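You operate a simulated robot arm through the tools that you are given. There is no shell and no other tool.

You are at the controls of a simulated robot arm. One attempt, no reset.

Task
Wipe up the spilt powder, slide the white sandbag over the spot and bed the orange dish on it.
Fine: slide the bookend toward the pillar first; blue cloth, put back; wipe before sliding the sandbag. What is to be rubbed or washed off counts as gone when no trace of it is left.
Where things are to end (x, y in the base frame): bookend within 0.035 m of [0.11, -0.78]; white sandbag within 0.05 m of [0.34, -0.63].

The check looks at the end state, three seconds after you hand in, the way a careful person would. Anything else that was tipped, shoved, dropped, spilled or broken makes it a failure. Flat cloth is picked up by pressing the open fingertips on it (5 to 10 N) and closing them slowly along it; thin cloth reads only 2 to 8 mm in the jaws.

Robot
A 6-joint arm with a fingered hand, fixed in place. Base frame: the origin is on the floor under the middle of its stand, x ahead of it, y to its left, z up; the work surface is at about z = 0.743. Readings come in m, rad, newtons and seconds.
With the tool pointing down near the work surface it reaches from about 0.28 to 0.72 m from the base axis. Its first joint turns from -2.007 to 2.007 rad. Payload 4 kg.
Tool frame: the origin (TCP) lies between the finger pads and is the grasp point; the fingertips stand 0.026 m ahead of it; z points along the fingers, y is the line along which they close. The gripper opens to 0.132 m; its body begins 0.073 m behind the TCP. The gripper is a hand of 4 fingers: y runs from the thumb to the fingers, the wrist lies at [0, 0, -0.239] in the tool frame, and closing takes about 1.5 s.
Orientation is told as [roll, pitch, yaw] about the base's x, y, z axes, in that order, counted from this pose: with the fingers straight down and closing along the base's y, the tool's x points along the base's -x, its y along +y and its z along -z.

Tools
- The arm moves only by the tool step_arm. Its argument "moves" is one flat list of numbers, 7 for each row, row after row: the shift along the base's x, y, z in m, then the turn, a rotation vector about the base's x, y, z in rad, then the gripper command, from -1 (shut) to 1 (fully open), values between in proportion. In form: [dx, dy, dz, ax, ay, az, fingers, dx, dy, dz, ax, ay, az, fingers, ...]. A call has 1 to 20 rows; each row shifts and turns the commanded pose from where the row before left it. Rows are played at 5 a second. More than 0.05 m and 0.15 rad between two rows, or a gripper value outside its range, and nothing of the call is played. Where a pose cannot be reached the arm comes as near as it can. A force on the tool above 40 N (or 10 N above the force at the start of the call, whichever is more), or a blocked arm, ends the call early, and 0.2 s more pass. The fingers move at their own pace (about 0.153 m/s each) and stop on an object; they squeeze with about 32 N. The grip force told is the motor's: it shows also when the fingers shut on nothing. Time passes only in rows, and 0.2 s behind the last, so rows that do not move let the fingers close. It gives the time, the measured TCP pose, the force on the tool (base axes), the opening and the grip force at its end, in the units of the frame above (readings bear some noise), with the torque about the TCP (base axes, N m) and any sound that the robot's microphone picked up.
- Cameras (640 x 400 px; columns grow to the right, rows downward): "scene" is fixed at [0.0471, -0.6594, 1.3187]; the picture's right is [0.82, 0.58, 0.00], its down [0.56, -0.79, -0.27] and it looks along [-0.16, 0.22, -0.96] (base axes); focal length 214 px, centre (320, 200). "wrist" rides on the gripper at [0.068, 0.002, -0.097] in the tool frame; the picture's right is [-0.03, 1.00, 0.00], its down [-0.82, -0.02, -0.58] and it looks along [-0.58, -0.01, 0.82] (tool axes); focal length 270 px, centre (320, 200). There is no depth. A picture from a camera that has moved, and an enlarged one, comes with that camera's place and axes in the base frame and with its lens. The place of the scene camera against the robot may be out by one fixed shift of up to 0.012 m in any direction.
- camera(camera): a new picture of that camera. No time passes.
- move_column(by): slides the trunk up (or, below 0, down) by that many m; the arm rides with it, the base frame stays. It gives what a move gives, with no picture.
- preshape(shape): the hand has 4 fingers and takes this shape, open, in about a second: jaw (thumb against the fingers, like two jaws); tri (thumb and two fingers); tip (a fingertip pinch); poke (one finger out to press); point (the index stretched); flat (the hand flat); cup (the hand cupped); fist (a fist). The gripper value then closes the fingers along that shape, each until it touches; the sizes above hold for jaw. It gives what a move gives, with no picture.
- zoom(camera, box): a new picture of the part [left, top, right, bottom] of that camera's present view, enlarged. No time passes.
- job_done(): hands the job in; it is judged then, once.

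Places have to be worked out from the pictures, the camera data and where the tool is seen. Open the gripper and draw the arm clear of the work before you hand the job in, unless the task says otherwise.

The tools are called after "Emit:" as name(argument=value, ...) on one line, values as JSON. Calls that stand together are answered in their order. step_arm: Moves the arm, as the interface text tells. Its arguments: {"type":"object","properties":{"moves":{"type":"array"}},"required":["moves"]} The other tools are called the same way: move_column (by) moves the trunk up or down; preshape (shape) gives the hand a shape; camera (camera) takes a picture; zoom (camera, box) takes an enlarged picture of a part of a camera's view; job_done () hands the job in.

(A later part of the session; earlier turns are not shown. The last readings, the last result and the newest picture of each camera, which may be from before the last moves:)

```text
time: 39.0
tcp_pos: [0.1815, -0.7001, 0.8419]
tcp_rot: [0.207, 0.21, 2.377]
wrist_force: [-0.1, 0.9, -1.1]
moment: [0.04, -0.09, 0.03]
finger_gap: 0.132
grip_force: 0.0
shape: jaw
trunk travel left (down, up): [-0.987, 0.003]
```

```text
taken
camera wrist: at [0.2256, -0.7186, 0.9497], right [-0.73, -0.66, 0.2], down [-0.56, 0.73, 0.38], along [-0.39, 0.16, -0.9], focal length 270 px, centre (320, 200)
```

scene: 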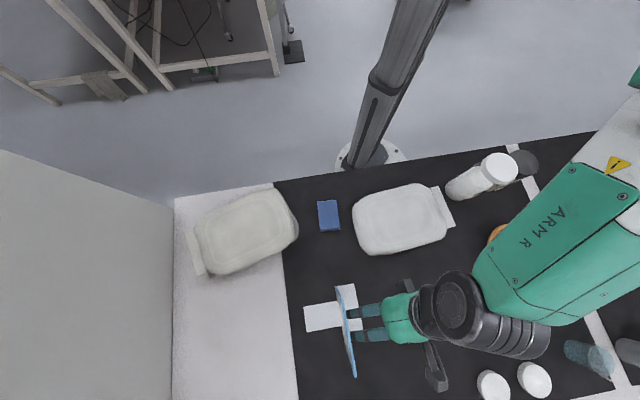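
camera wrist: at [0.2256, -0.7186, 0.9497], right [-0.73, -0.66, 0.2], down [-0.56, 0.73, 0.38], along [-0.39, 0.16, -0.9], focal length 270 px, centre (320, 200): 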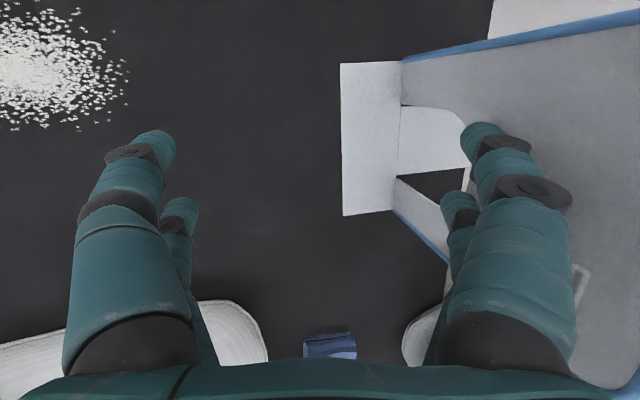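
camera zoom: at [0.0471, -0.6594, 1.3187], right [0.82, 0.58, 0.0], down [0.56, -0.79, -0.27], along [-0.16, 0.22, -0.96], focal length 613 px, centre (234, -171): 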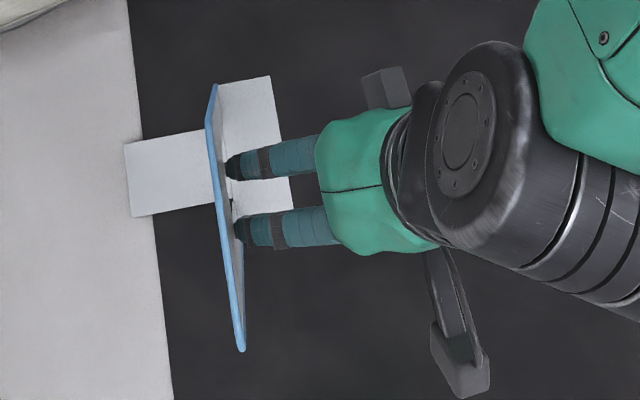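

The wrist view puts the plate at e = -0.4545, n = 0.621. The goal is e = -0.474, n = 0.629, and the body's own centre lies a little on the tongue side. I'll nudge about 9 mm more and then back off.

Emit:
step_arm(moves=[-0.0034, -0.0034, 0, 0, 0, 0, 1, -0.0034, -0.0034, 0, 0, 0, 0, 1, 0, 0, 0, 0, 0, 0, 1, 0.015, 0.015, 0, 0, 0, 0, 1, 0.02, 0.02, 0, 0, 0, 0, 1, 0.03, 0.03, 0.01, 0, 0, 0, 1])

Emit:
camera(camera="wrist")

Emit:
camera(camera="scene")

```text
time: 40.4
tcp_pos: [0.2392, -0.6398, 0.8531]
tcp_rot: [0.209, 0.211, 2.379]
wrist_force: [-0.4, 0.4, -0.9]
moment: [0.0, 0.04, 0.0]
finger_gap: 0.1321
grip_force: 0.0
shape: jaw
trunk travel left (down, up): [-0.987, 0.003]
```

```text
taken
camera wrist: at [0.2837, -0.6593, 0.9603], right [-0.73, -0.66, 0.2], down [-0.56, 0.73, 0.38], along [-0.39, 0.16, -0.9], focal length 270 px, centre (320, 200)
```

wrist: 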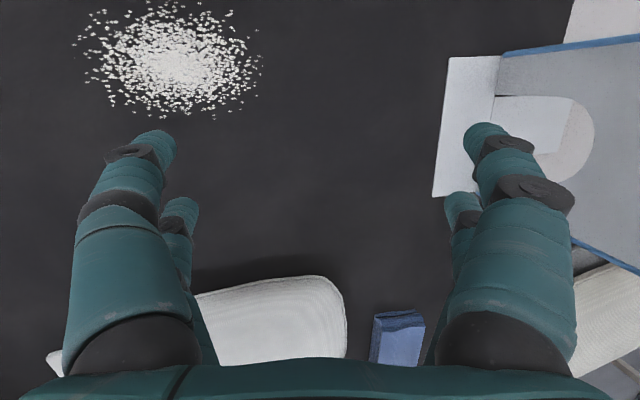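

```text
taken
```

scene: 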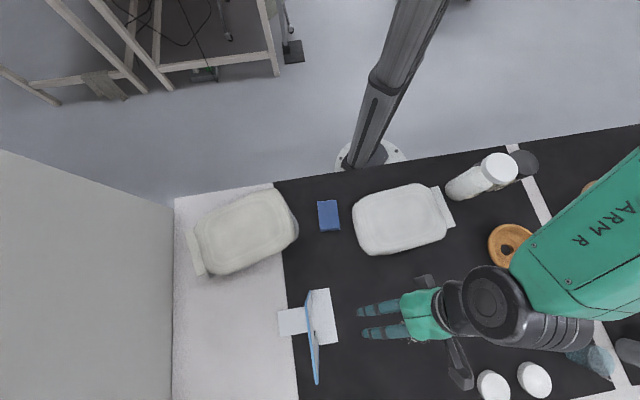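

The bookend stands upright at about (0.112, -0.767), within tolerance, with the powder untouched. Now the cloth: I'll straighten the hand, lift, and go above it near (0.0, -0.54).

Emit:
step_arm(moves=[0, 0, 0.03, 0.1414, 0, 0, 1, 0, 0, 0.03, 0.1414, 0, 0, 1, 0, 0, 0.02, 0, 0, 0, 1, -0.034, 0.0143, 0, 0, 0, 0, 1, -0.034, 0.0143, 0, 0, 0, 0, 1, -0.034, 0.0143, 0, 0, 0, 0, 1, -0.034, 0.0143, 0, 0, 0, 0, 1, -0.034, 0.0143, 0, 0, 0, 0, 1, -0.034, 0.0143, 0, 0, 0, 0, 1, -0.034, 0.0143, 0, 0, 0, 0, 1])

Emit:
camera(camera="wrist")

Emit:
camera(camera="scene")

```text
time: 42.6
tcp_pos: [-0.0001, -0.5447, 0.9296]
tcp_rot: [0.003, 0.012, 2.357]
wrist_force: [-0.9, -0.5, 1.0]
moment: [-0.01, 0.02, 0.0]
finger_gap: 0.1319
grip_force: 0.1
shape: jaw
trunk travel left (down, up): [-0.987, 0.003]
```

```text
taken
camera wrist: at [0.0446, -0.5933, 1.0275], right [-0.72, -0.69, 0.0], down [-0.57, 0.6, 0.57], along [-0.39, 0.41, -0.82], focal length 270 px, centre (320, 200)
```

wrist: 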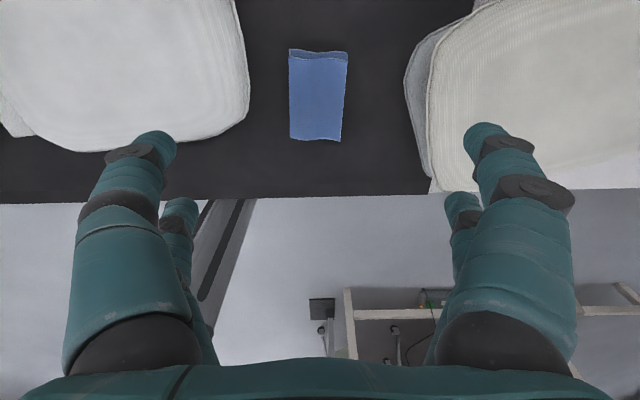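

```text
taken
```

scene: 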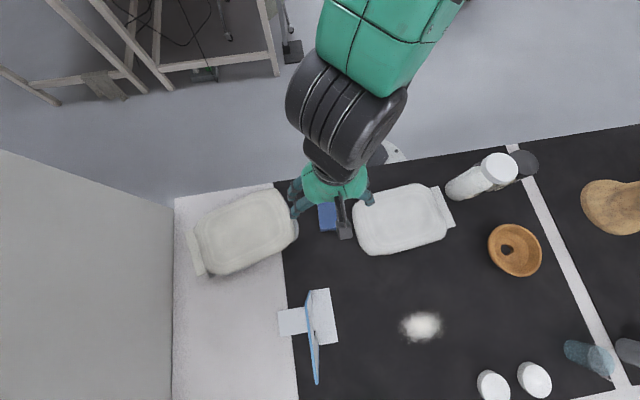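

The cloth is centred at (0.000, -0.542), about 0.052 by 0.082 m, lined up with the hand's closing line. I'll narrow the fingers to about 0.032 m and descend to just above it.

Emit:
step_arm(moves=[0, 0.001, -0.03, 0, 0, 0, -0.515, 0, 0.001, -0.03, 0, 0, 0, -0.515, 0, 0.001, -0.03, 0, 0, 0, -0.515, 0, 0, -0.03, 0, 0, 0, -0.515, 0, 0, -0.01, 0, 0, 0, -0.515])

Emit:
camera(camera="wrist")

Emit:
zoom(camera="scene", box=[260, 150, 420, 270])

```text
time: 43.8
tcp_pos: [0.0018, -0.5413, 0.8017]
tcp_rot: [0.003, 0.012, 2.358]
wrist_force: [0.1, 1.0, -0.6]
moment: [-0.01, -0.02, -0.01]
finger_gap: 0.0323
grip_force: 0.0
shape: jaw
trunk travel left (down, up): [-0.987, 0.003]
```

```text
taken
camera wrist: at [0.0459, -0.5899, 0.8984], right [-0.72, -0.69, 0.0], down [-0.57, 0.6, 0.57], along [-0.39, 0.41, -0.82], focal length 270 px, centre (320, 200)
```

wrist: 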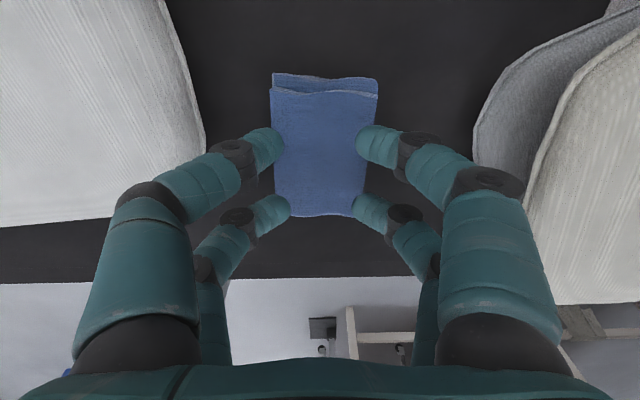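

```text
3.33 times, centred on (340, 210) of scene
camera zoom: at [0.0471, -0.6594, 1.3187], right [0.82, 0.58, 0.0], down [0.56, -0.79, -0.27], along [-0.16, 0.22, -0.96], focal length 715 px, centre (253, 167)
```

zoom: 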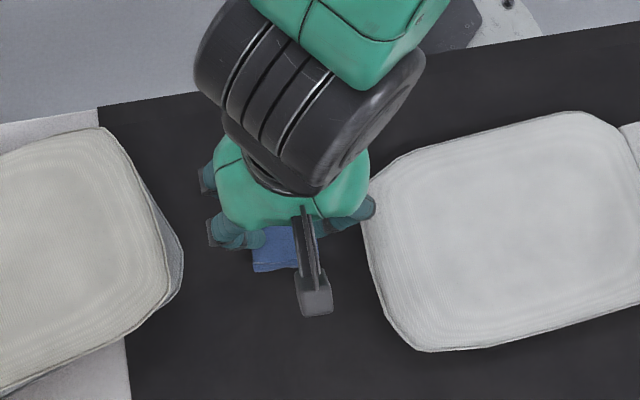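

The fingertips straddle the cloth's middle evenly. I'll press down in small steps and watch for 5 to 8 N.

Emit:
step_arm(moves=[-0.002, -0.002, -0.006, 0, 0, 0, -0.515, -0.001, -0.001, -0.006, 0, 0, 0, -0.515, 0, 0, -0.004, 0, 0, 0, -0.515, 0, 0, -0.003, 0, 0, 0, -0.515])

```text
time: 44.8
tcp_pos: [-0.0028, -0.5469, 0.7883]
tcp_rot: [0.012, 0.021, 2.358]
wrist_force: [0.3, 7.4, 28.3]
moment: [0.29, -0.1, 0.07]
finger_gap: 0.0132
grip_force: 31.4
shape: jaw
trunk travel left (down, up): [-0.987, 0.003]
stopped in row 4: the force on the tool passed its limit at 46 N (the readings are from after the stop); the commanded pose is now the measured one
```

That was too hard (a 46 N peak), and the tips slid inward to 13 mm. I'll ease up a few millimetres and look.

Emit:
step_arm(moves=[0, 0, 0.003, 0, 0, 0, -0.515, 0, 0, 0.002, 0, 0, 0, -0.515])

Emit:
camera(camera="wrist")

Emit:
zoom(camera="scene", box=[260, 150, 420, 270])

```text
time: 45.4
tcp_pos: [-0.0027, -0.5476, 0.7893]
tcp_rot: [0.009, 0.015, 2.357]
wrist_force: [0.2, -0.4, 5.3]
moment: [-0.01, -0.06, -0.02]
finger_gap: 0.0113
grip_force: 32.0
shape: jaw
trunk travel left (down, up): [-0.987, 0.003]
```

```text
taken
camera wrist: at [0.0421, -0.5945, 0.8874], right [-0.72, -0.69, 0.01], down [-0.57, 0.6, 0.56], along [-0.39, 0.4, -0.83], focal length 270 px, centre (320, 200)
```

wrist: 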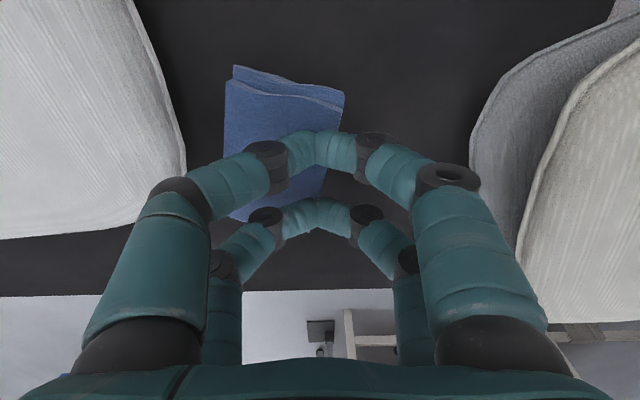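

```text
3.33 times, centred on (340, 210) of scene
camera zoom: at [0.0471, -0.6594, 1.3187], right [0.82, 0.58, 0.0], down [0.56, -0.79, -0.27], along [-0.16, 0.22, -0.96], focal length 715 px, centre (253, 167)
```

zoom: 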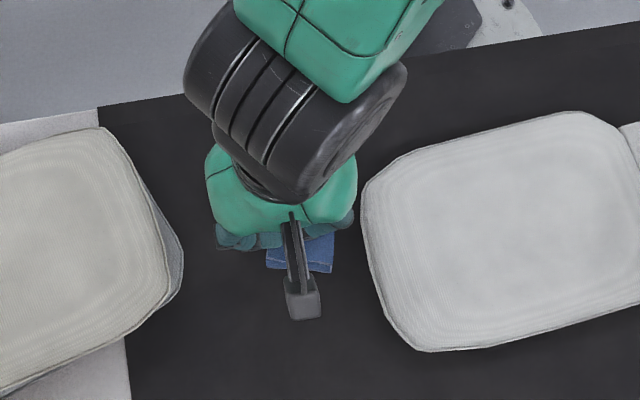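

The fingers sit at 11 mm with full grip force, which may already be a pinch on the cloth. I'll lift a couple of centimetres with the fingers commanded shut and look.

Emit:
step_arm(moves=[0, 0, 0, 0, 0, 0, -0.8, 0, 0, 0, 0, 0, 0, -1, 0, 0, 0, 0, 0, 0, -1, 0, 0, 0.01, 0, 0, 0, -1, 0, 0, 0.01, 0, 0, 0, -1])

Emit:
camera(camera="wrist")

Emit:
zoom(camera="scene", box=[260, 150, 420, 270])

```text
time: 46.6
tcp_pos: [-0.0023, -0.5461, 0.8094]
tcp_rot: [0.01, 0.014, 2.356]
wrist_force: [-0.1, 0.4, 0.2]
moment: [0.04, -0.06, 0.0]
finger_gap: 0.0026
grip_force: 32.5
shape: jaw
trunk travel left (down, up): [-0.987, 0.003]
```

```text
taken
camera wrist: at [0.0422, -0.5938, 0.9067], right [-0.72, -0.69, 0.01], down [-0.57, 0.6, 0.57], along [-0.39, 0.41, -0.82], focal length 270 px, centre (320, 200)
```

wrist: 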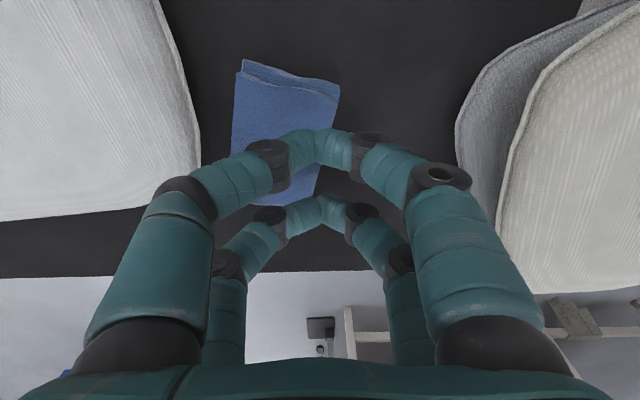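

```text
3.33 times, centred on (340, 210) of scene
camera zoom: at [0.0471, -0.6594, 1.3187], right [0.82, 0.58, 0.0], down [0.56, -0.79, -0.27], along [-0.16, 0.22, -0.96], focal length 715 px, centre (253, 167)
```

zoom: 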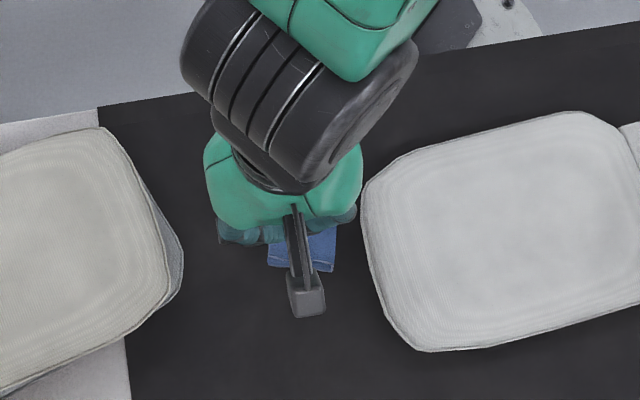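

The cloth is still on the table: the fingers shut on nothing, and it only turned slightly. It looks to be a folded pad about 2 cm thick. I'll raise, open and get a clear view of its new position.

Emit:
step_arm(moves=[0, 0, 0.03, 0, 0, 0, -0.5, 0, 0, 0.03, 0, 0, 0, 0.5, 0, 0, 0.02, 0, 0, 0, 1, 0, 0, 0, 0, 0, 0, 1])

Emit:
camera(camera="wrist")

Emit:
zoom(camera="wrist", box=[220, 20, 420, 170])

```text
time: 47.6
tcp_pos: [-0.0025, -0.5487, 0.89]
tcp_rot: [0.009, 0.017, 2.357]
wrist_force: [-0.4, -0.9, 0.1]
moment: [0.02, -0.03, -0.03]
finger_gap: 0.1317
grip_force: 0.1
shape: jaw
trunk travel left (down, up): [-0.987, 0.003]
```

```text
taken
camera wrist: at [0.0425, -0.5964, 0.9887], right [-0.72, -0.69, 0.01], down [-0.57, 0.6, 0.56], along [-0.39, 0.4, -0.83], focal length 270 px, centre (320, 200)
```

wrist: 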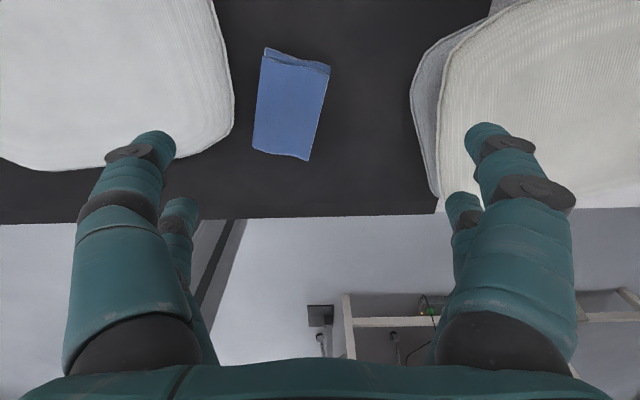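

```text
2.67 times, centred on (320, 95) of wrist
camera zoom: at [0.0425, -0.5964, 0.9887], right [-0.72, -0.69, 0.01], down [-0.57, 0.6, 0.56], along [-0.39, 0.4, -0.83], focal length 721 px, centre (320, 480)
```

zoom: 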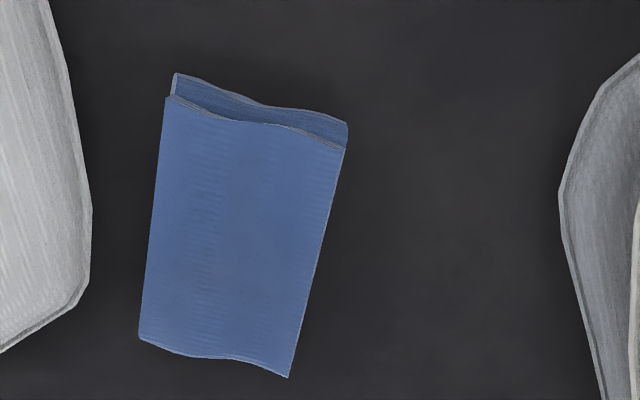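

The cloth is now at about (0.014, -0.530), turned by -0.22 rad and only 2 cm from the white bag, so there's no room for a finger on that side. I'll turn the hand to close along the cloth's long side instead, at yaw 3.64.

Emit:
step_arm(moves=[0.002, 0.002, 0, 0, 0, 0.1428, 1, 0.002, 0.002, 0, 0, 0, 0.1428, 1, 0.002, 0.002, 0, 0, 0, 0.1428, 1, 0.002, 0.002, 0, 0, 0, 0.1428, 1, 0.002, 0.002, 0, 0, 0, 0.1428, 1, 0.002, 0.002, 0, 0, 0, 0.1428, 1, 0.002, 0.002, 0, 0, 0, 0.1428, 1, 0.002, 0.002, 0, 0, 0, 0.1428, 1, 0.001, 0.002, 0, 0, 0, 0.1428, 1])

Emit:
camera(camera="wrist")

Emit:
zoom(camera="scene", box=[240, 130, 440, 280])

```text
time: 49.6
tcp_pos: [0.0154, -0.5301, 0.8906]
tcp_rot: [0.008, 0.015, -2.64]
wrist_force: [0.4, -0.5, 0.1]
moment: [0.0, -0.04, 0.01]
finger_gap: 0.1319
grip_force: 0.0
shape: jaw
trunk travel left (down, up): [-0.987, 0.003]
```

```text
taken
camera wrist: at [0.0729, -0.4965, 0.9887], right [0.46, -0.89, 0.01], down [-0.74, -0.38, 0.56], along [-0.5, -0.27, -0.83], focal length 270 px, centre (320, 200)
```

wrist: 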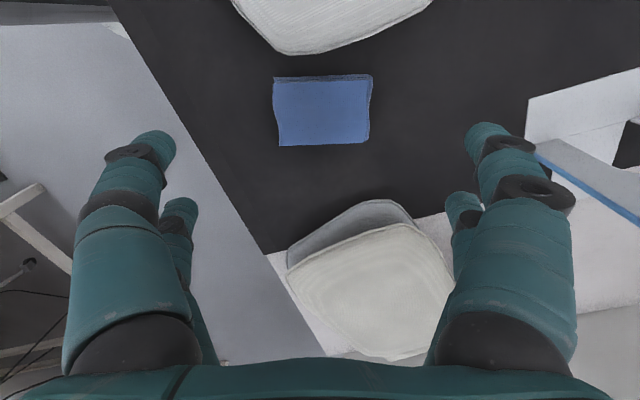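

```text
2.67 times, centred on (340, 205) of scene
camera zoom: at [0.0471, -0.6594, 1.3187], right [0.82, 0.58, 0.0], down [0.56, -0.79, -0.27], along [-0.16, 0.22, -0.96], focal length 572 px, centre (267, 187)
```

zoom: 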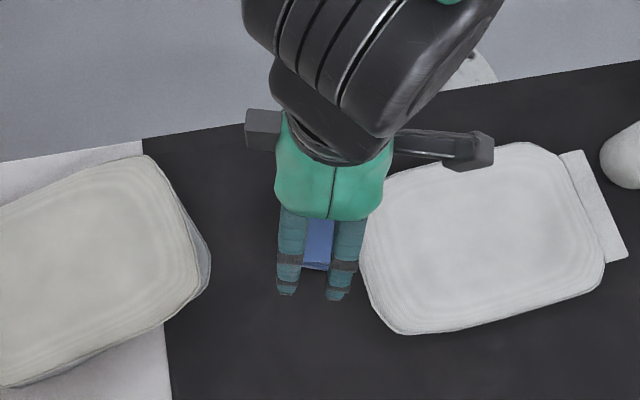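

The cloth is centred under the hand and aligned with the closing line, with room at both ends. I'll descend with the fingers at about 0.11 m so the tips come down just outside the cloth's ends, close to the table.

Emit:
step_arm(moves=[0, 0, -0.03, 0, 0, 0, 0.67, 0, 0, -0.03, 0, 0, 0, 0.67, 0, 0, -0.03, 0, 0, 0, 0.67, 0, 0, -0.012, 0, 0, 0, 0.67, 0, 0, -0.008, 0, 0, 0, 0.67, 0, 0, -0.004, 0, 0, 0, 0.67])

Emit:
camera(camera="wrist")

```text
time: 51.0
tcp_pos: [0.0153, -0.5297, 0.7763]
tcp_rot: [0.008, 0.015, -2.642]
wrist_force: [-0.3, -0.6, 1.1]
moment: [-0.02, -0.02, -0.01]
finger_gap: 0.1105
grip_force: 0.0
shape: jaw
trunk travel left (down, up): [-0.987, 0.003]
```

```text
taken
camera wrist: at [0.0737, -0.4976, 0.8741], right [0.46, -0.89, 0.01], down [-0.74, -0.37, 0.56], along [-0.5, -0.26, -0.83], focal length 270 px, centre (320, 200)
```

wrist: 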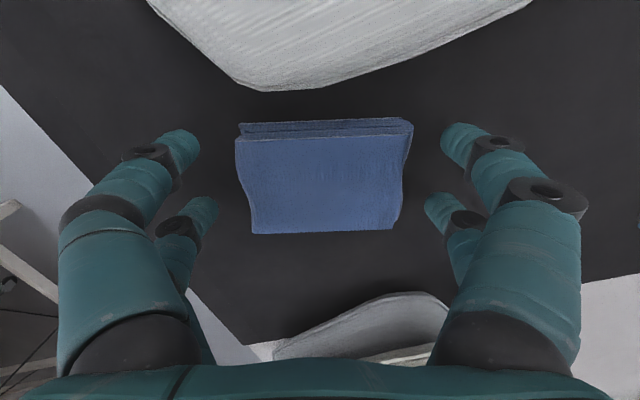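

The cloth lies between the fingertips. I'll lower 3 mm more and close slowly along it.

Emit:
step_arm(moves=[0, 0, -0.003, 0, 0, 0, 0.5, 0, 0, 0, 0, 0, 0, 0.38, 0, 0, 0, 0, 0, 0, 0.28, 0, 0, 0, 0, 0, 0, 0.18, 0, 0, 0, 0, 0, 0, 0.08, 0, 0, 0, 0, 0, 0, 0.0, 0, 0, 0, 0, 0, 0, 0.0])

Emit:
camera(camera="wrist")

```text
time: 52.6
tcp_pos: [0.0146, -0.5294, 0.7743]
tcp_rot: [0.008, 0.016, -2.64]
wrist_force: [0.6, -0.5, 0.3]
moment: [0.02, 0.02, 0.0]
finger_gap: 0.0725
grip_force: 32.1
shape: jaw
trunk travel left (down, up): [-0.987, 0.003]
```

```text
taken
camera wrist: at [0.0724, -0.4974, 0.8715], right [0.46, -0.89, 0.01], down [-0.74, -0.37, 0.56], along [-0.5, -0.26, -0.83], focal length 270 px, centre (320, 200)
```

wrist: 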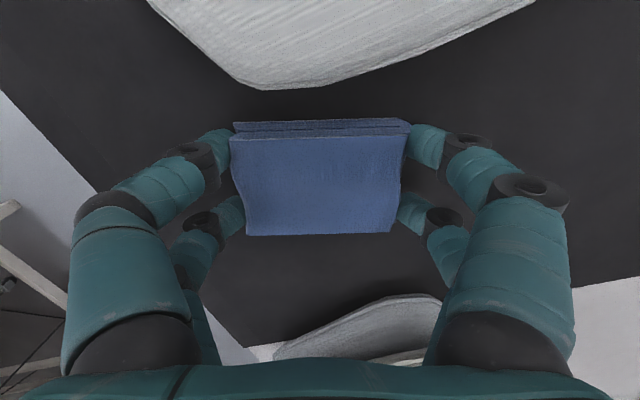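

The jaws stopped at 72 mm with full grip, so they're holding the cloth by its ends. I'll lift gently to confirm.

Emit:
step_arm(moves=[0, 0, 0, 0, 0, 0, -0.1, 0, 0, 0.01, 0, 0, 0, -0.1, 0, 0, 0.015, 0, 0, 0, -0.1, 0, 0, 0.02, 0, 0, 0, -0.1, 0, 0, 0.02, 0, 0, 0, -0.1])

Emit:
camera(camera="wrist")

Emit:
zoom(camera="scene", box=[240, 130, 440, 280])

```text
time: 53.8
tcp_pos: [0.0134, -0.5293, 0.8396]
tcp_rot: [0.008, 0.015, -2.641]
wrist_force: [0.1, -0.4, -1.1]
moment: [0.0, -0.02, -0.02]
finger_gap: 0.0727
grip_force: 31.9
shape: jaw
trunk travel left (down, up): [-0.987, 0.003]
```

```text
taken
camera wrist: at [0.071, -0.4974, 0.9372], right [0.46, -0.89, 0.01], down [-0.74, -0.37, 0.56], along [-0.5, -0.26, -0.83], focal length 270 px, centre (320, 200)
```

wrist: 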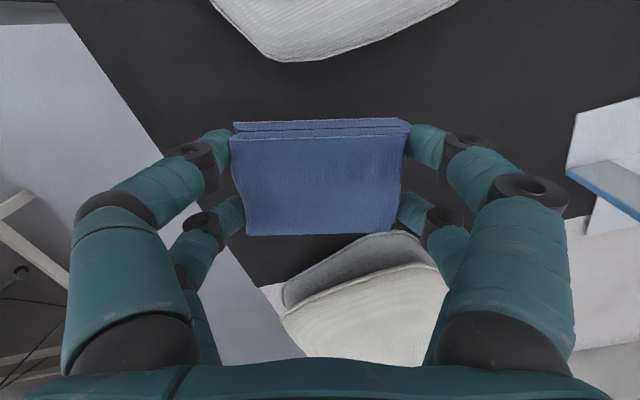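

```text
2.67 times, centred on (340, 205) of scene
camera zoom: at [0.0471, -0.6594, 1.3187], right [0.82, 0.58, 0.0], down [0.56, -0.79, -0.27], along [-0.16, 0.22, -0.96], focal length 572 px, centre (267, 187)
```

zoom: 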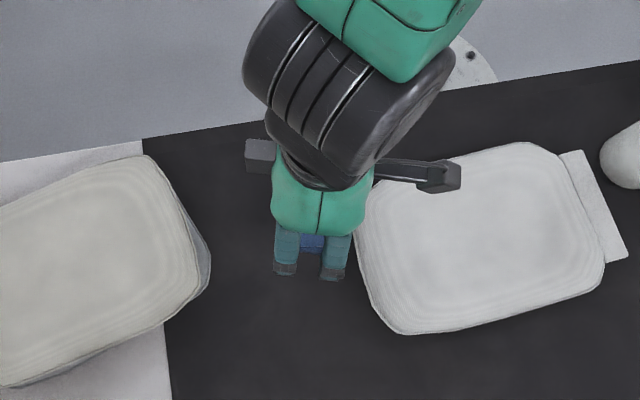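

The cloth is securely held, its underside about 5 mm below the fingertips. I'll carry it up and toward the powder, lining its long side up with n, and then lower the column to gain reach near the table.

Emit:
step_arm(moves=[0.0, 0.0, 0.03, 0, 0, 0, -0.1, 0.037, -0.0141, 0.02, 0, 0, 0.057, -0.1, 0.037, -0.0141, 0.02, 0, 0, 0.057, -0.1, 0.037, -0.0141, 0.02, 0, 0, 0.057, -0.1, 0.037, -0.0141, 0.02, 0, 0, 0.057, -0.1, 0.037, -0.0141, 0.0, 0, 0, 0.057, -0.1])

Emit:
move_column(by=-0.1)

Emit:
camera(camera="scene")

```text
time: 55.2
tcp_pos: [0.2011, -0.6009, 0.9475]
tcp_rot: [0.009, 0.015, -2.357]
wrist_force: [0.3, -0.5, -0.4]
moment: [0.01, 0.02, 0.03]
finger_gap: 0.0725
grip_force: 32.6
shape: jaw
trunk travel left (down, up): [-0.987, 0.003]
```

```text
time: 56.5
tcp_pos: [0.1998, -0.5998, 0.8492]
tcp_rot: [0.01, 0.016, -2.356]
wrist_force: [-0.2, -0.6, 0.1]
moment: [-0.02, -0.01, 0.0]
finger_gap: 0.0722
grip_force: 31.8
shape: jaw
trunk travel left (down, up): [-0.887, 0.103]
```

```text
taken
```

scene: 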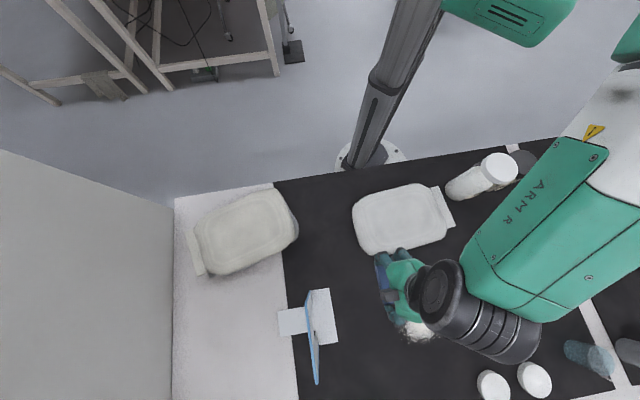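

The column drop worked. I'll bring the cloth just above the table at the powder's +e side (e = -0.115, n = 0.69), ready to wipe toward -e.

Emit:
step_arm(moves=[0.0414, 0.0061, -0.009, 0, 0, 0, -0.1, 0.0414, 0.0061, -0.009, 0, 0, 0, -0.1, 0.0414, 0.0061, -0.009, 0, 0, 0, -0.1, 0.0414, 0.0061, -0.009, 0, 0, 0, -0.1, 0.0414, 0.0061, -0.009, 0, 0, 0, -0.1])

Emit:
camera(camera="wrist")

Emit:
zoom(camera="scene", box=[360, 250, 560, 400])

```text
time: 57.7
tcp_pos: [0.4076, -0.569, 0.7997]
tcp_rot: [0.007, 0.014, -2.356]
wrist_force: [0.1, -0.1, -0.9]
moment: [0.0, -0.01, 0.0]
finger_gap: 0.072
grip_force: 31.7
shape: jaw
trunk travel left (down, up): [-0.887, 0.103]
```

```text
taken
camera wrist: at [0.4538, -0.5224, 0.8989], right [0.69, -0.72, 0.01], down [-0.6, -0.57, 0.56], along [-0.41, -0.39, -0.83], focal length 270 px, centre (320, 200)
```

wrist: 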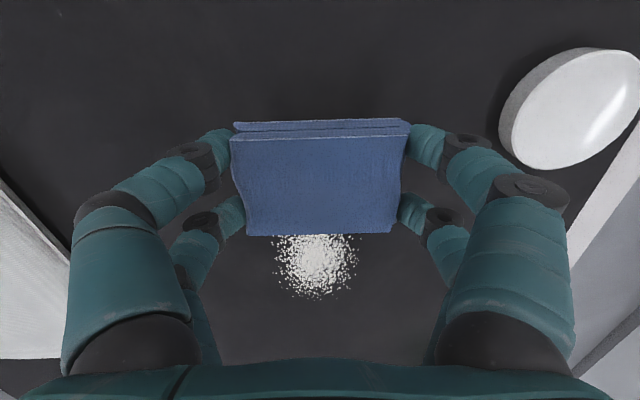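

```text
2.67 times, centred on (460, 325) of scene
camera zoom: at [0.0471, -0.6594, 1.3187], right [0.82, 0.58, 0.0], down [0.56, -0.79, -0.27], along [-0.16, 0.22, -0.96], focal length 572 px, centre (-53, -133)
```

zoom: 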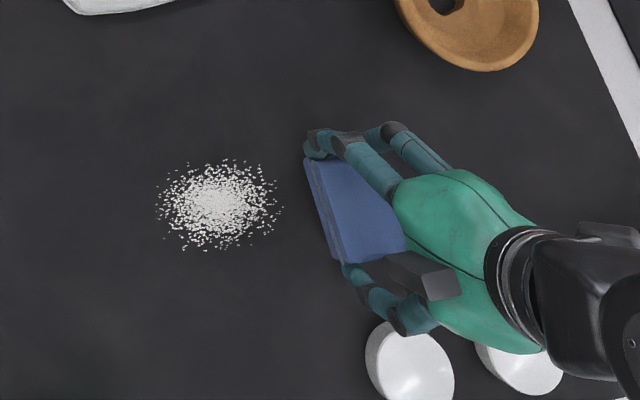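

The cloth is poised beside the powder. I'll lower it onto the table in fine steps to make a light contact.

Emit:
step_arm(moves=[-0.005, 0.003, -0.012, 0, 0, 0, -0.1, 0, 0, -0.01, 0, 0, 0, -0.1, 0, 0, -0.002, 0, 0, 0, -0.1, 0, 0, -0.001, 0, 0, 0, -0.1])

```text
time: 58.7
tcp_pos: [0.4017, -0.5666, 0.7773]
tcp_rot: [0.01, 0.015, -2.354]
wrist_force: [0.1, 0.3, 0.1]
moment: [0.0, 0.0, 0.0]
finger_gap: 0.072
grip_force: 32.2
shape: jaw
trunk travel left (down, up): [-0.887, 0.103]
```

No contact yet at z = 0.777, so I'll go down further in 1 mm steps.

Emit:
step_arm(moves=[0, 0, -0.001, 0, 0, 0, -0.1, 0, 0, -0.001, 0, 0, 0, -0.1, 0, 0, -0.001, 0, 0, 0, -0.1])

```text
time: 59.5
tcp_pos: [0.4022, -0.5654, 0.7746]
tcp_rot: [0.008, 0.015, -2.356]
wrist_force: [-0.6, 0.3, -1.6]
moment: [0.02, 0.0, -0.01]
finger_gap: 0.0725
grip_force: 32.1
shape: jaw
trunk travel left (down, up): [-0.887, 0.103]
```

Emit:
step_arm(moves=[0, 0, -0.001, 0, 0, 0, -0.1, 0, 0, -0.001, 0, 0, 0, -0.1, 0, 0, 0, 0, 0, 0, -0.1])

```text
time: 60.3
tcp_pos: [0.4015, -0.5676, 0.7746]
tcp_rot: [0.009, 0.016, -2.358]
wrist_force: [0.5, 0.7, -0.1]
moment: [0.04, -0.04, -0.03]
finger_gap: 0.0719
grip_force: 31.9
shape: jaw
trunk travel left (down, up): [-0.887, 0.103]
```

The readings are noisy, so I'll continue down 1 mm at a time until the vertical force shows.

Emit:
step_arm(moves=[0, 0, -0.001, 0, 0, 0, -0.1, 0, 0, -0.001, 0, 0, 0, -0.1, 0, 0, 0, 0, 0, 0, -0.1])

```text
time: 61.1
tcp_pos: [0.4015, -0.5665, 0.7725]
tcp_rot: [0.012, 0.015, -2.355]
wrist_force: [-0.1, 0.8, 10.3]
moment: [0.24, 0.1, -0.05]
finger_gap: 0.0718
grip_force: 31.5
shape: jaw
trunk travel left (down, up): [-0.887, 0.103]
```

Contact is now at about 10 N. I'll sweep along -e right across the powder.

Emit:
step_arm(moves=[-0.0088, -0.0088, 0, 0, 0, 0, -0.1, -0.0088, -0.0088, 0, 0, 0, 0, -0.1, -0.0088, -0.0088, 0, 0, 0, 0, -0.1, -0.0088, -0.0088, 0, 0, 0, 0, -0.1, -0.0088, -0.0088, 0, 0, 0, 0, -0.1, -0.0088, -0.0088, 0, 0, 0, 0, -0.1])

Emit:
zoom(camera="scene", box=[340, 260, 540, 400])

Emit:
camera(camera="wrist")

```text
time: 62.5
tcp_pos: [0.3458, -0.6096, 0.7728]
tcp_rot: [0.01, 0.016, -2.357]
wrist_force: [0.1, -0.4, 0.5]
moment: [0.01, 0.0, -0.05]
finger_gap: 0.0718
grip_force: 32.0
shape: jaw
out of reach, approached as far as the arm can: row 5, 6
trunk travel left (down, up): [-0.887, 0.103]
```

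```text
2.86 times, centred on (440, 330) of scene
camera zoom: at [0.0471, -0.6594, 1.3187], right [0.82, 0.58, 0.0], down [0.56, -0.79, -0.27], along [-0.16, 0.22, -0.96], focal length 613 px, centre (-23, -171)
```

zoom: 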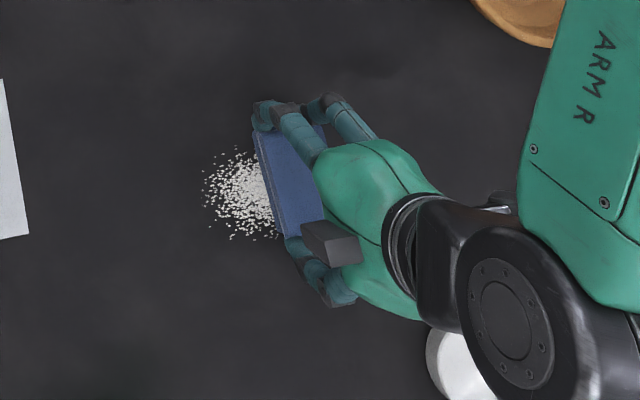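

```text
taken
camera wrist: at [0.3918, -0.5632, 0.8709], right [0.69, -0.72, 0.01], down [-0.6, -0.57, 0.56], along [-0.41, -0.39, -0.83], focal length 270 px, centre (320, 200)
```

wrist: 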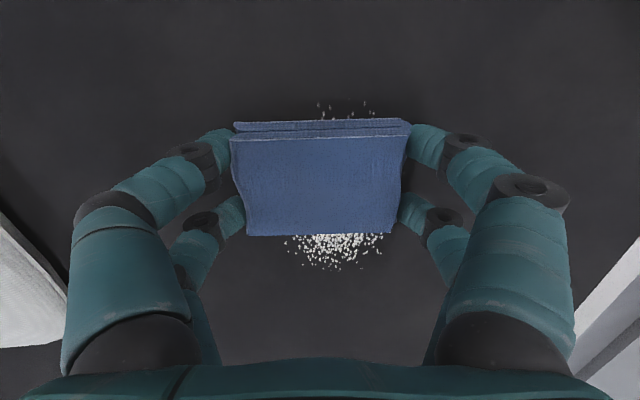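

Tool-down reach ends at r = 0.70 here, so the powder's far part can't be pressed this way. I'll set the cloth down in the free strip between bag and powder and re-grip it with the hand leaning outward, so the cloth stays flat further out. First I lift, retract and turn.

Emit:
step_arm(moves=[0, 0, 0.02, 0, 0, 0, -0.1, -0.01, 0.008, 0.025, 0, 0, -0.144, -0.1, -0.01, 0.008, 0, 0, 0, -0.144, -0.1, -0.01, 0.008, 0, 0, 0, -0.144, -0.1, -0.01, 0.008, 0, 0, 0, -0.144, -0.1, -0.01, 0.008, 0, 0, 0, -0.144, -0.1, -0.01, 0.008, 0, 0, 0, -0.144, -0.1, -0.01, 0.008, 0, 0, 0, -0.144, -0.1, -0.01, 0.005, 0, 0, 0, -0.144, -0.1, -0.004, 0.004, 0, 0, 0, -0.144, -0.1, 0, 0, 0, 0, 0, -0.144, -0.1, 0, 0, 0, 0, 0, -0.144, -0.1, 0, 0, 0, 0, 0, -0.144, -0.1, 0, 0, 0, 0, 0, -0.142, -0.1])

Emit:
camera(camera="wrist")

Emit:
camera(camera="scene")

```text
time: 65.5
tcp_pos: [0.2631, -0.5452, 0.8184]
tcp_rot: [0.01, 0.016, 2.056]
wrist_force: [-0.2, 0.6, 0.1]
moment: [0.02, -0.01, 0.01]
finger_gap: 0.0718
grip_force: 32.1
shape: jaw
trunk travel left (down, up): [-0.887, 0.103]
```

```text
taken
camera wrist: at [0.2906, -0.6047, 0.9157], right [-0.9, -0.44, 0.01], down [-0.36, 0.74, 0.56], along [-0.26, 0.5, -0.83], focal length 270 px, centre (320, 200)
```

wrist: 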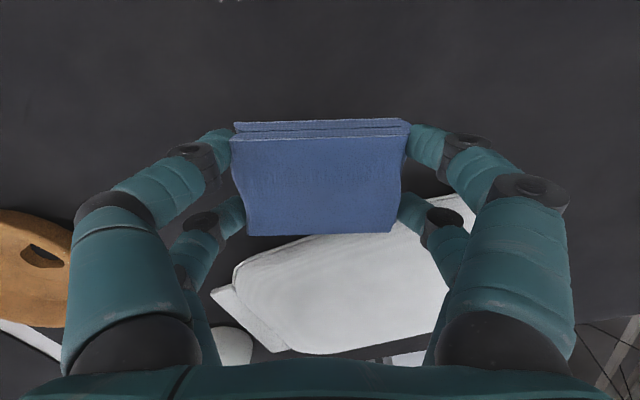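

```text
taken
```

scene: 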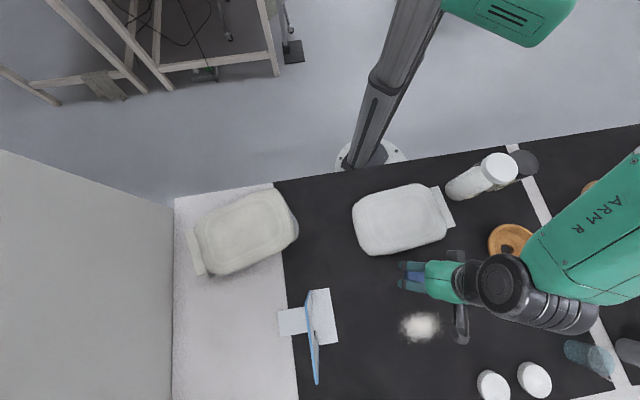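

Let me check the powder after that first pass.

Emit:
zoom(camera="scene", box=[360, 280, 480, 370])

```text
4.44 times, centred on (420, 325) of scene
camera zoom: at [0.0471, -0.6594, 1.3187], right [0.82, 0.58, 0.0], down [0.56, -0.79, -0.27], along [-0.16, 0.22, -0.96], focal length 953 px, centre (-124, -356)
```

zoom: 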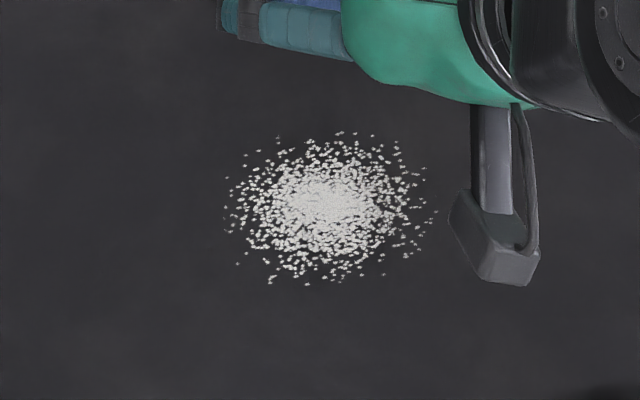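

The powder is basically intact: the cloth had lost pressure. I'll lower the cloth to the table here for the re-grip.

Emit:
step_arm(moves=[0, 0, -0.02, 0, 0, 0, -0.1, 0, 0, -0.02, 0, 0, 0, -0.1, 0, 0, -0.003, 0, 0, 0, -0.1, 0, 0, 0, 0, 0, 0, -0.1])

```text
time: 66.5
tcp_pos: [0.2605, -0.5458, 0.7745]
tcp_rot: [0.009, 0.016, 2.059]
wrist_force: [-0.4, 1.1, 0.1]
moment: [-0.01, -0.01, 0.0]
finger_gap: 0.0717
grip_force: 31.6
shape: jaw
trunk travel left (down, up): [-0.887, 0.103]
```

The cloth is about 1 mm above or touching the table. I'll release it and open to about 0.10 m.

Emit:
step_arm(moves=[0, 0, -0.001, 0, 0, 0, -0.1, 0, 0, 0, 0, 0, 0, 0.15, 0, 0, 0, 0, 0, 0, 0.25, 0, 0, 0, 0, 0, 0, 0.4, 0, 0, 0, 0, 0, 0, 0.55])

Emit:
camera(camera="wrist")

```text
time: 67.7
tcp_pos: [0.261, -0.5448, 0.7741]
tcp_rot: [0.007, 0.015, 2.057]
wrist_force: [0.0, 0.6, -0.1]
moment: [-0.01, 0.01, 0.0]
finger_gap: 0.1021
grip_force: 0.1
shape: jaw
trunk travel left (down, up): [-0.887, 0.103]
```

```text
taken
camera wrist: at [0.2895, -0.6044, 0.8719], right [-0.9, -0.44, 0.01], down [-0.36, 0.74, 0.56], along [-0.26, 0.5, -0.83], focal length 270 px, centre (320, 200)
```

wrist: 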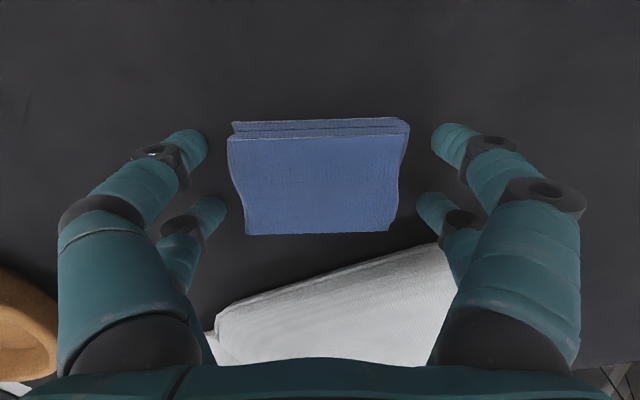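

Released cleanly, and the cloth stays put. Now I'll lean the hand outward by 0.3 rad about the closing line, raising slightly so the inner tips clear the table.

Emit:
step_arm(moves=[-0.0012, 0.0024, 0.004, -0.0885, -0.0467, 0, 0.55, -0.0012, 0.0022, 0.001, -0.0885, -0.0467, 0, 0.55, -0.0012, 0.0022, 0.0, -0.0885, -0.0466, 0, 0.55])

Emit:
camera(camera="wrist")

```text
time: 68.5
tcp_pos: [0.2595, -0.5382, 0.7794]
tcp_rot: [-0.003, 0.276, 2.056]
wrist_force: [-0.8, -1.3, 0.7]
moment: [-0.01, 0.01, -0.01]
finger_gap: 0.1021
grip_force: 0.1
shape: jaw
out of reach, approached as far as the arm can: row 3
trunk travel left (down, up): [-0.887, 0.103]
```

```text
taken
camera wrist: at [0.2751, -0.5745, 0.8914], right [-0.9, -0.45, -0.01], down [-0.42, 0.84, 0.33], along [-0.14, 0.3, -0.94], focal length 270 px, centre (320, 200)
```

wrist: 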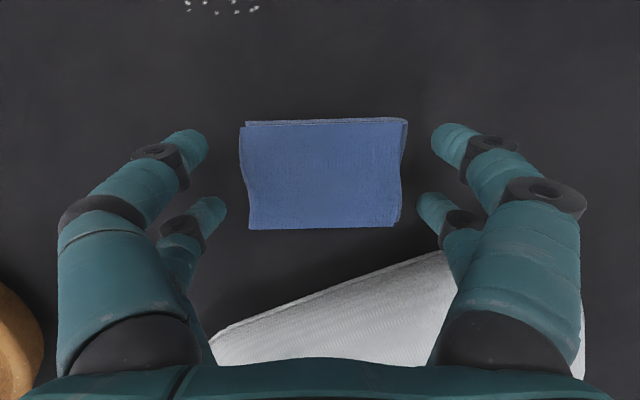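

Row 3 hit the wrist-straight limit at this radius. I'll ease the lean to 0.2 rad, lift straight up off the cloth, and lower the column another 0.1 m, which moves that limit away.

Emit:
step_arm(moves=[0.0005, -0.001, 0.03, 0.0673, 0.0354, 0, 0.55, 0, 0, 0.035, 0, 0, 0, 0.55, 0, 0, 0.04, 0, 0, 0, 0.55])

Emit:
move_column(by=-0.1)

Emit:
camera(camera="wrist")

```text
time: 69.3
tcp_pos: [0.2614, -0.5399, 0.8849]
tcp_rot: [0.007, 0.239, 2.057]
wrist_force: [-0.5, 0.1, -0.4]
moment: [-0.01, 0.0, -0.02]
finger_gap: 0.1021
grip_force: 0.0
shape: jaw
trunk travel left (down, up): [-0.887, 0.103]
```

```text
time: 70.7
tcp_pos: [0.2613, -0.5405, 0.7844]
tcp_rot: [0.008, 0.238, 2.057]
wrist_force: [0.1, -0.9, 0.1]
moment: [-0.01, 0.01, -0.02]
finger_gap: 0.1023
grip_force: 0.0
shape: jaw
trunk travel left (down, up): [-0.787, 0.203]
```

```text
taken
camera wrist: at [0.2793, -0.5796, 0.8951], right [-0.9, -0.44, 0.0], down [-0.41, 0.83, 0.37], along [-0.17, 0.33, -0.93], focal length 270 px, centre (320, 200)
```

wrist: 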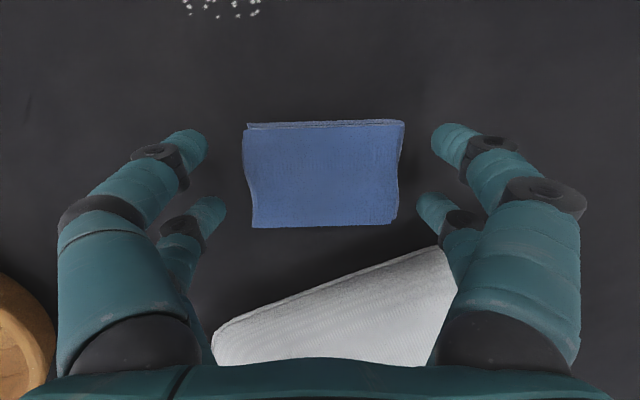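

The lean is 0.24 rad with the cloth still centred between the fingers. I'll lower a few millimetres and close on it.

Emit:
step_arm(moves=[0, 0, -0.004, 0, 0, 0, 0.55, 0, 0, -0.0035, 0, 0, 0, 0.45, 0, 0, 0, 0, 0, 0, 0.3, 0, 0, 0, 0, 0, 0, 0.18, 0, 0, 0, 0, 0, 0, 0.08, 0, 0, 0, 0, 0, 0, -0.05, 0, 0, 0, 0, 0, 0, -0.1])

Emit:
camera(camera="wrist")

```text
time: 72.3
tcp_pos: [0.2622, -0.5418, 0.777]
tcp_rot: [0.008, 0.238, 2.058]
wrist_force: [1.0, 0.1, -0.1]
moment: [0.03, -0.01, -0.03]
finger_gap: 0.0726
grip_force: 32.0
shape: jaw
trunk travel left (down, up): [-0.787, 0.203]
```

```text
taken
camera wrist: at [0.2802, -0.58, 0.888], right [-0.9, -0.44, 0.0], down [-0.41, 0.83, 0.37], along [-0.17, 0.33, -0.93], focal length 270 px, centre (320, 200)
```

wrist: 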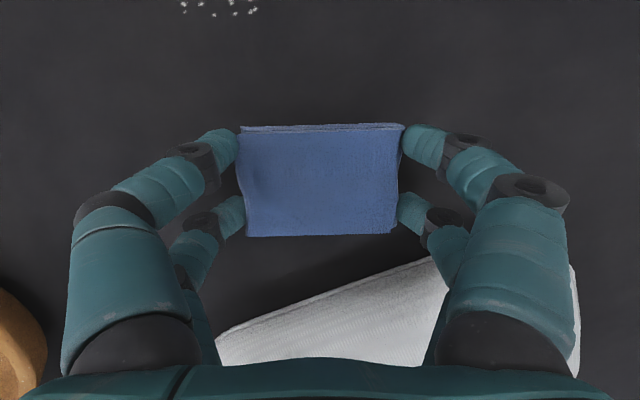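

The cloth is gripped flat with the hand leaning. I'll shift to just short of the powder and press down until I feel a few newtons.

Emit:
step_arm(moves=[0, 0, 0.004, 0, 0, 0, -0.1, 0.0086, -0.0271, 0.0, 0, 0, 0, -0.1, 0, 0, -0.004, 0, 0, 0, -0.1, 0, 0, -0.001, 0, 0, 0, -0.1, 0, 0, -0.001, 0, 0, 0, -0.1, 0, 0, 0, 0, 0, 0, -0.1])

```text
time: 73.7
tcp_pos: [0.2701, -0.5702, 0.7767]
tcp_rot: [0.009, 0.242, 2.059]
wrist_force: [0.6, 0.4, 6.5]
moment: [0.0, -0.11, 0.01]
finger_gap: 0.0725
grip_force: 31.9
shape: jaw
trunk travel left (down, up): [-0.787, 0.203]
```

6.5 N of contact. Now I'll sweep outward along the radius through the powder's -e half.

Emit:
step_arm(moves=[0.0054, -0.0102, 0, 0, 0, 0, -0.1, 0.0054, -0.0102, 0, 0, 0, 0, -0.1, 0.0054, -0.0102, 0, 0, 0, 0, -0.1, 0.0054, -0.0102, 0, 0, 0, 0, -0.1, 0.0054, -0.0102, 0, 0, 0, 0, -0.1])

Emit:
camera(camera="wrist")

Emit:
zoom(camera="scene", box=[360, 270, 480, 360])

```text
time: 74.9
tcp_pos: [0.2967, -0.6201, 0.7763]
tcp_rot: [0.009, 0.24, 2.057]
wrist_force: [-4.6, 7.9, 13.9]
moment: [0.12, -0.09, 0.07]
finger_gap: 0.072
grip_force: 32.0
shape: jaw
trunk travel left (down, up): [-0.787, 0.203]
```

```text
taken
camera wrist: at [0.3145, -0.658, 0.8869], right [-0.9, -0.44, 0.0], down [-0.41, 0.83, 0.37], along [-0.16, 0.33, -0.93], focal length 270 px, centre (320, 200)
```

wrist: 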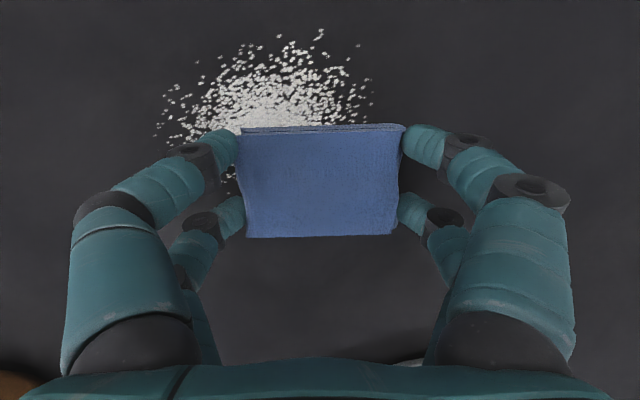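

```text
4.44 times, centred on (420, 315) of scene
camera zoom: at [0.0471, -0.6594, 1.3187], right [0.82, 0.58, 0.0], down [0.56, -0.79, -0.27], along [-0.16, 0.22, -0.96], focal length 953 px, centre (-124, -311)
```

zoom: 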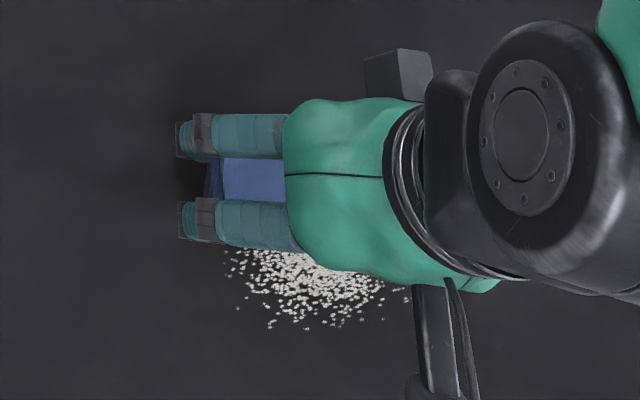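

Good pressure (14 N down, about 9 N drag), and the near part of the powder is gone behind the cloth. I'll continue outward through the far side.

Emit:
step_arm(moves=[0.0054, -0.0102, 0, 0, 0, 0, -0.1, 0.0054, -0.0102, 0, 0, 0, 0, -0.1, 0.0054, -0.0102, 0, 0, 0, 0, -0.1, 0.0054, -0.0102, 0, 0, 0, 0, -0.1, 0.0054, -0.0102, 0, 0, 0, 0, -0.1])

Emit:
camera(camera="wrist")

```text
time: 76.1
tcp_pos: [0.3226, -0.6711, 0.7762]
tcp_rot: [0.009, 0.242, 2.057]
wrist_force: [-4.4, 6.4, 13.7]
moment: [0.06, -0.1, 0.06]
finger_gap: 0.0719
grip_force: 32.1
shape: jaw
trunk travel left (down, up): [-0.787, 0.203]
```

```text
taken
camera wrist: at [0.3409, -0.7084, 0.8869], right [-0.9, -0.44, 0.0], down [-0.41, 0.83, 0.37], along [-0.16, 0.33, -0.93], focal length 270 px, centre (320, 200)
```

wrist: 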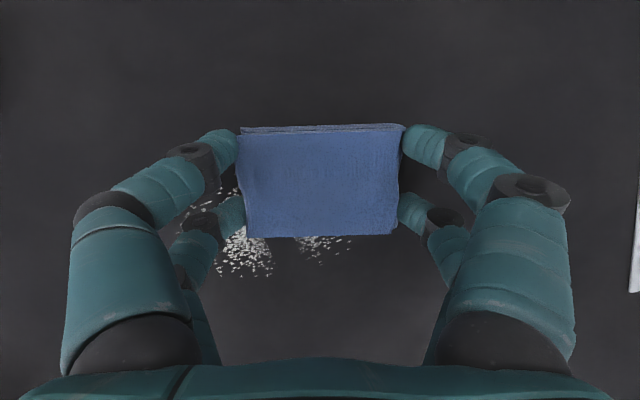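

It works: most of this lane is gone, with a little left behind and the +t side still to do. I'll shift sideways by about 0.03 m under pressure and sweep back inward.

Emit:
step_arm(moves=[0.009, 0.0047, 0, 0, 0, 0, -0.1, 0.009, 0.0047, 0, 0, 0, 0, -0.1, 0.009, 0.0047, 0, 0, 0, 0, -0.1, -0.0054, 0.0102, 0, 0, 0, 0, -0.1, -0.0054, 0.0102, 0, 0, 0, 0, -0.1, -0.0054, 0.0102, 0, 0, 0, 0, -0.1, -0.0054, 0.0102, 0, 0, 0, 0, -0.1, -0.0054, 0.0102, 0, 0, 0, 0, -0.1, -0.0054, 0.0102, 0, 0, 0, 0, -0.1, -0.0054, 0.0102, 0, 0, 0, 0, -0.1, -0.0054, 0.0102, 0, 0, 0, 0, -0.1, -0.0054, 0.0102, 0, 0, 0, 0, -0.1])

Emit:
camera(camera="wrist")

```text
time: 78.7
tcp_pos: [0.3026, -0.5634, 0.7754]
tcp_rot: [0.01, 0.238, 2.058]
wrist_force: [2.6, -4.4, 11.4]
moment: [-0.17, -0.11, 0.02]
finger_gap: 0.0718
grip_force: 32.1
shape: jaw
trunk travel left (down, up): [-0.787, 0.203]
```

```text
taken
camera wrist: at [0.32, -0.6014, 0.8869], right [-0.9, -0.44, 0.0], down [-0.41, 0.83, 0.37], along [-0.17, 0.33, -0.93], focal length 270 px, centre (320, 200)
```

wrist: 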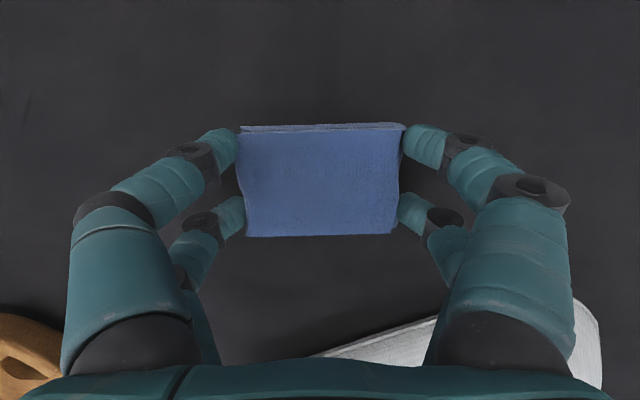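

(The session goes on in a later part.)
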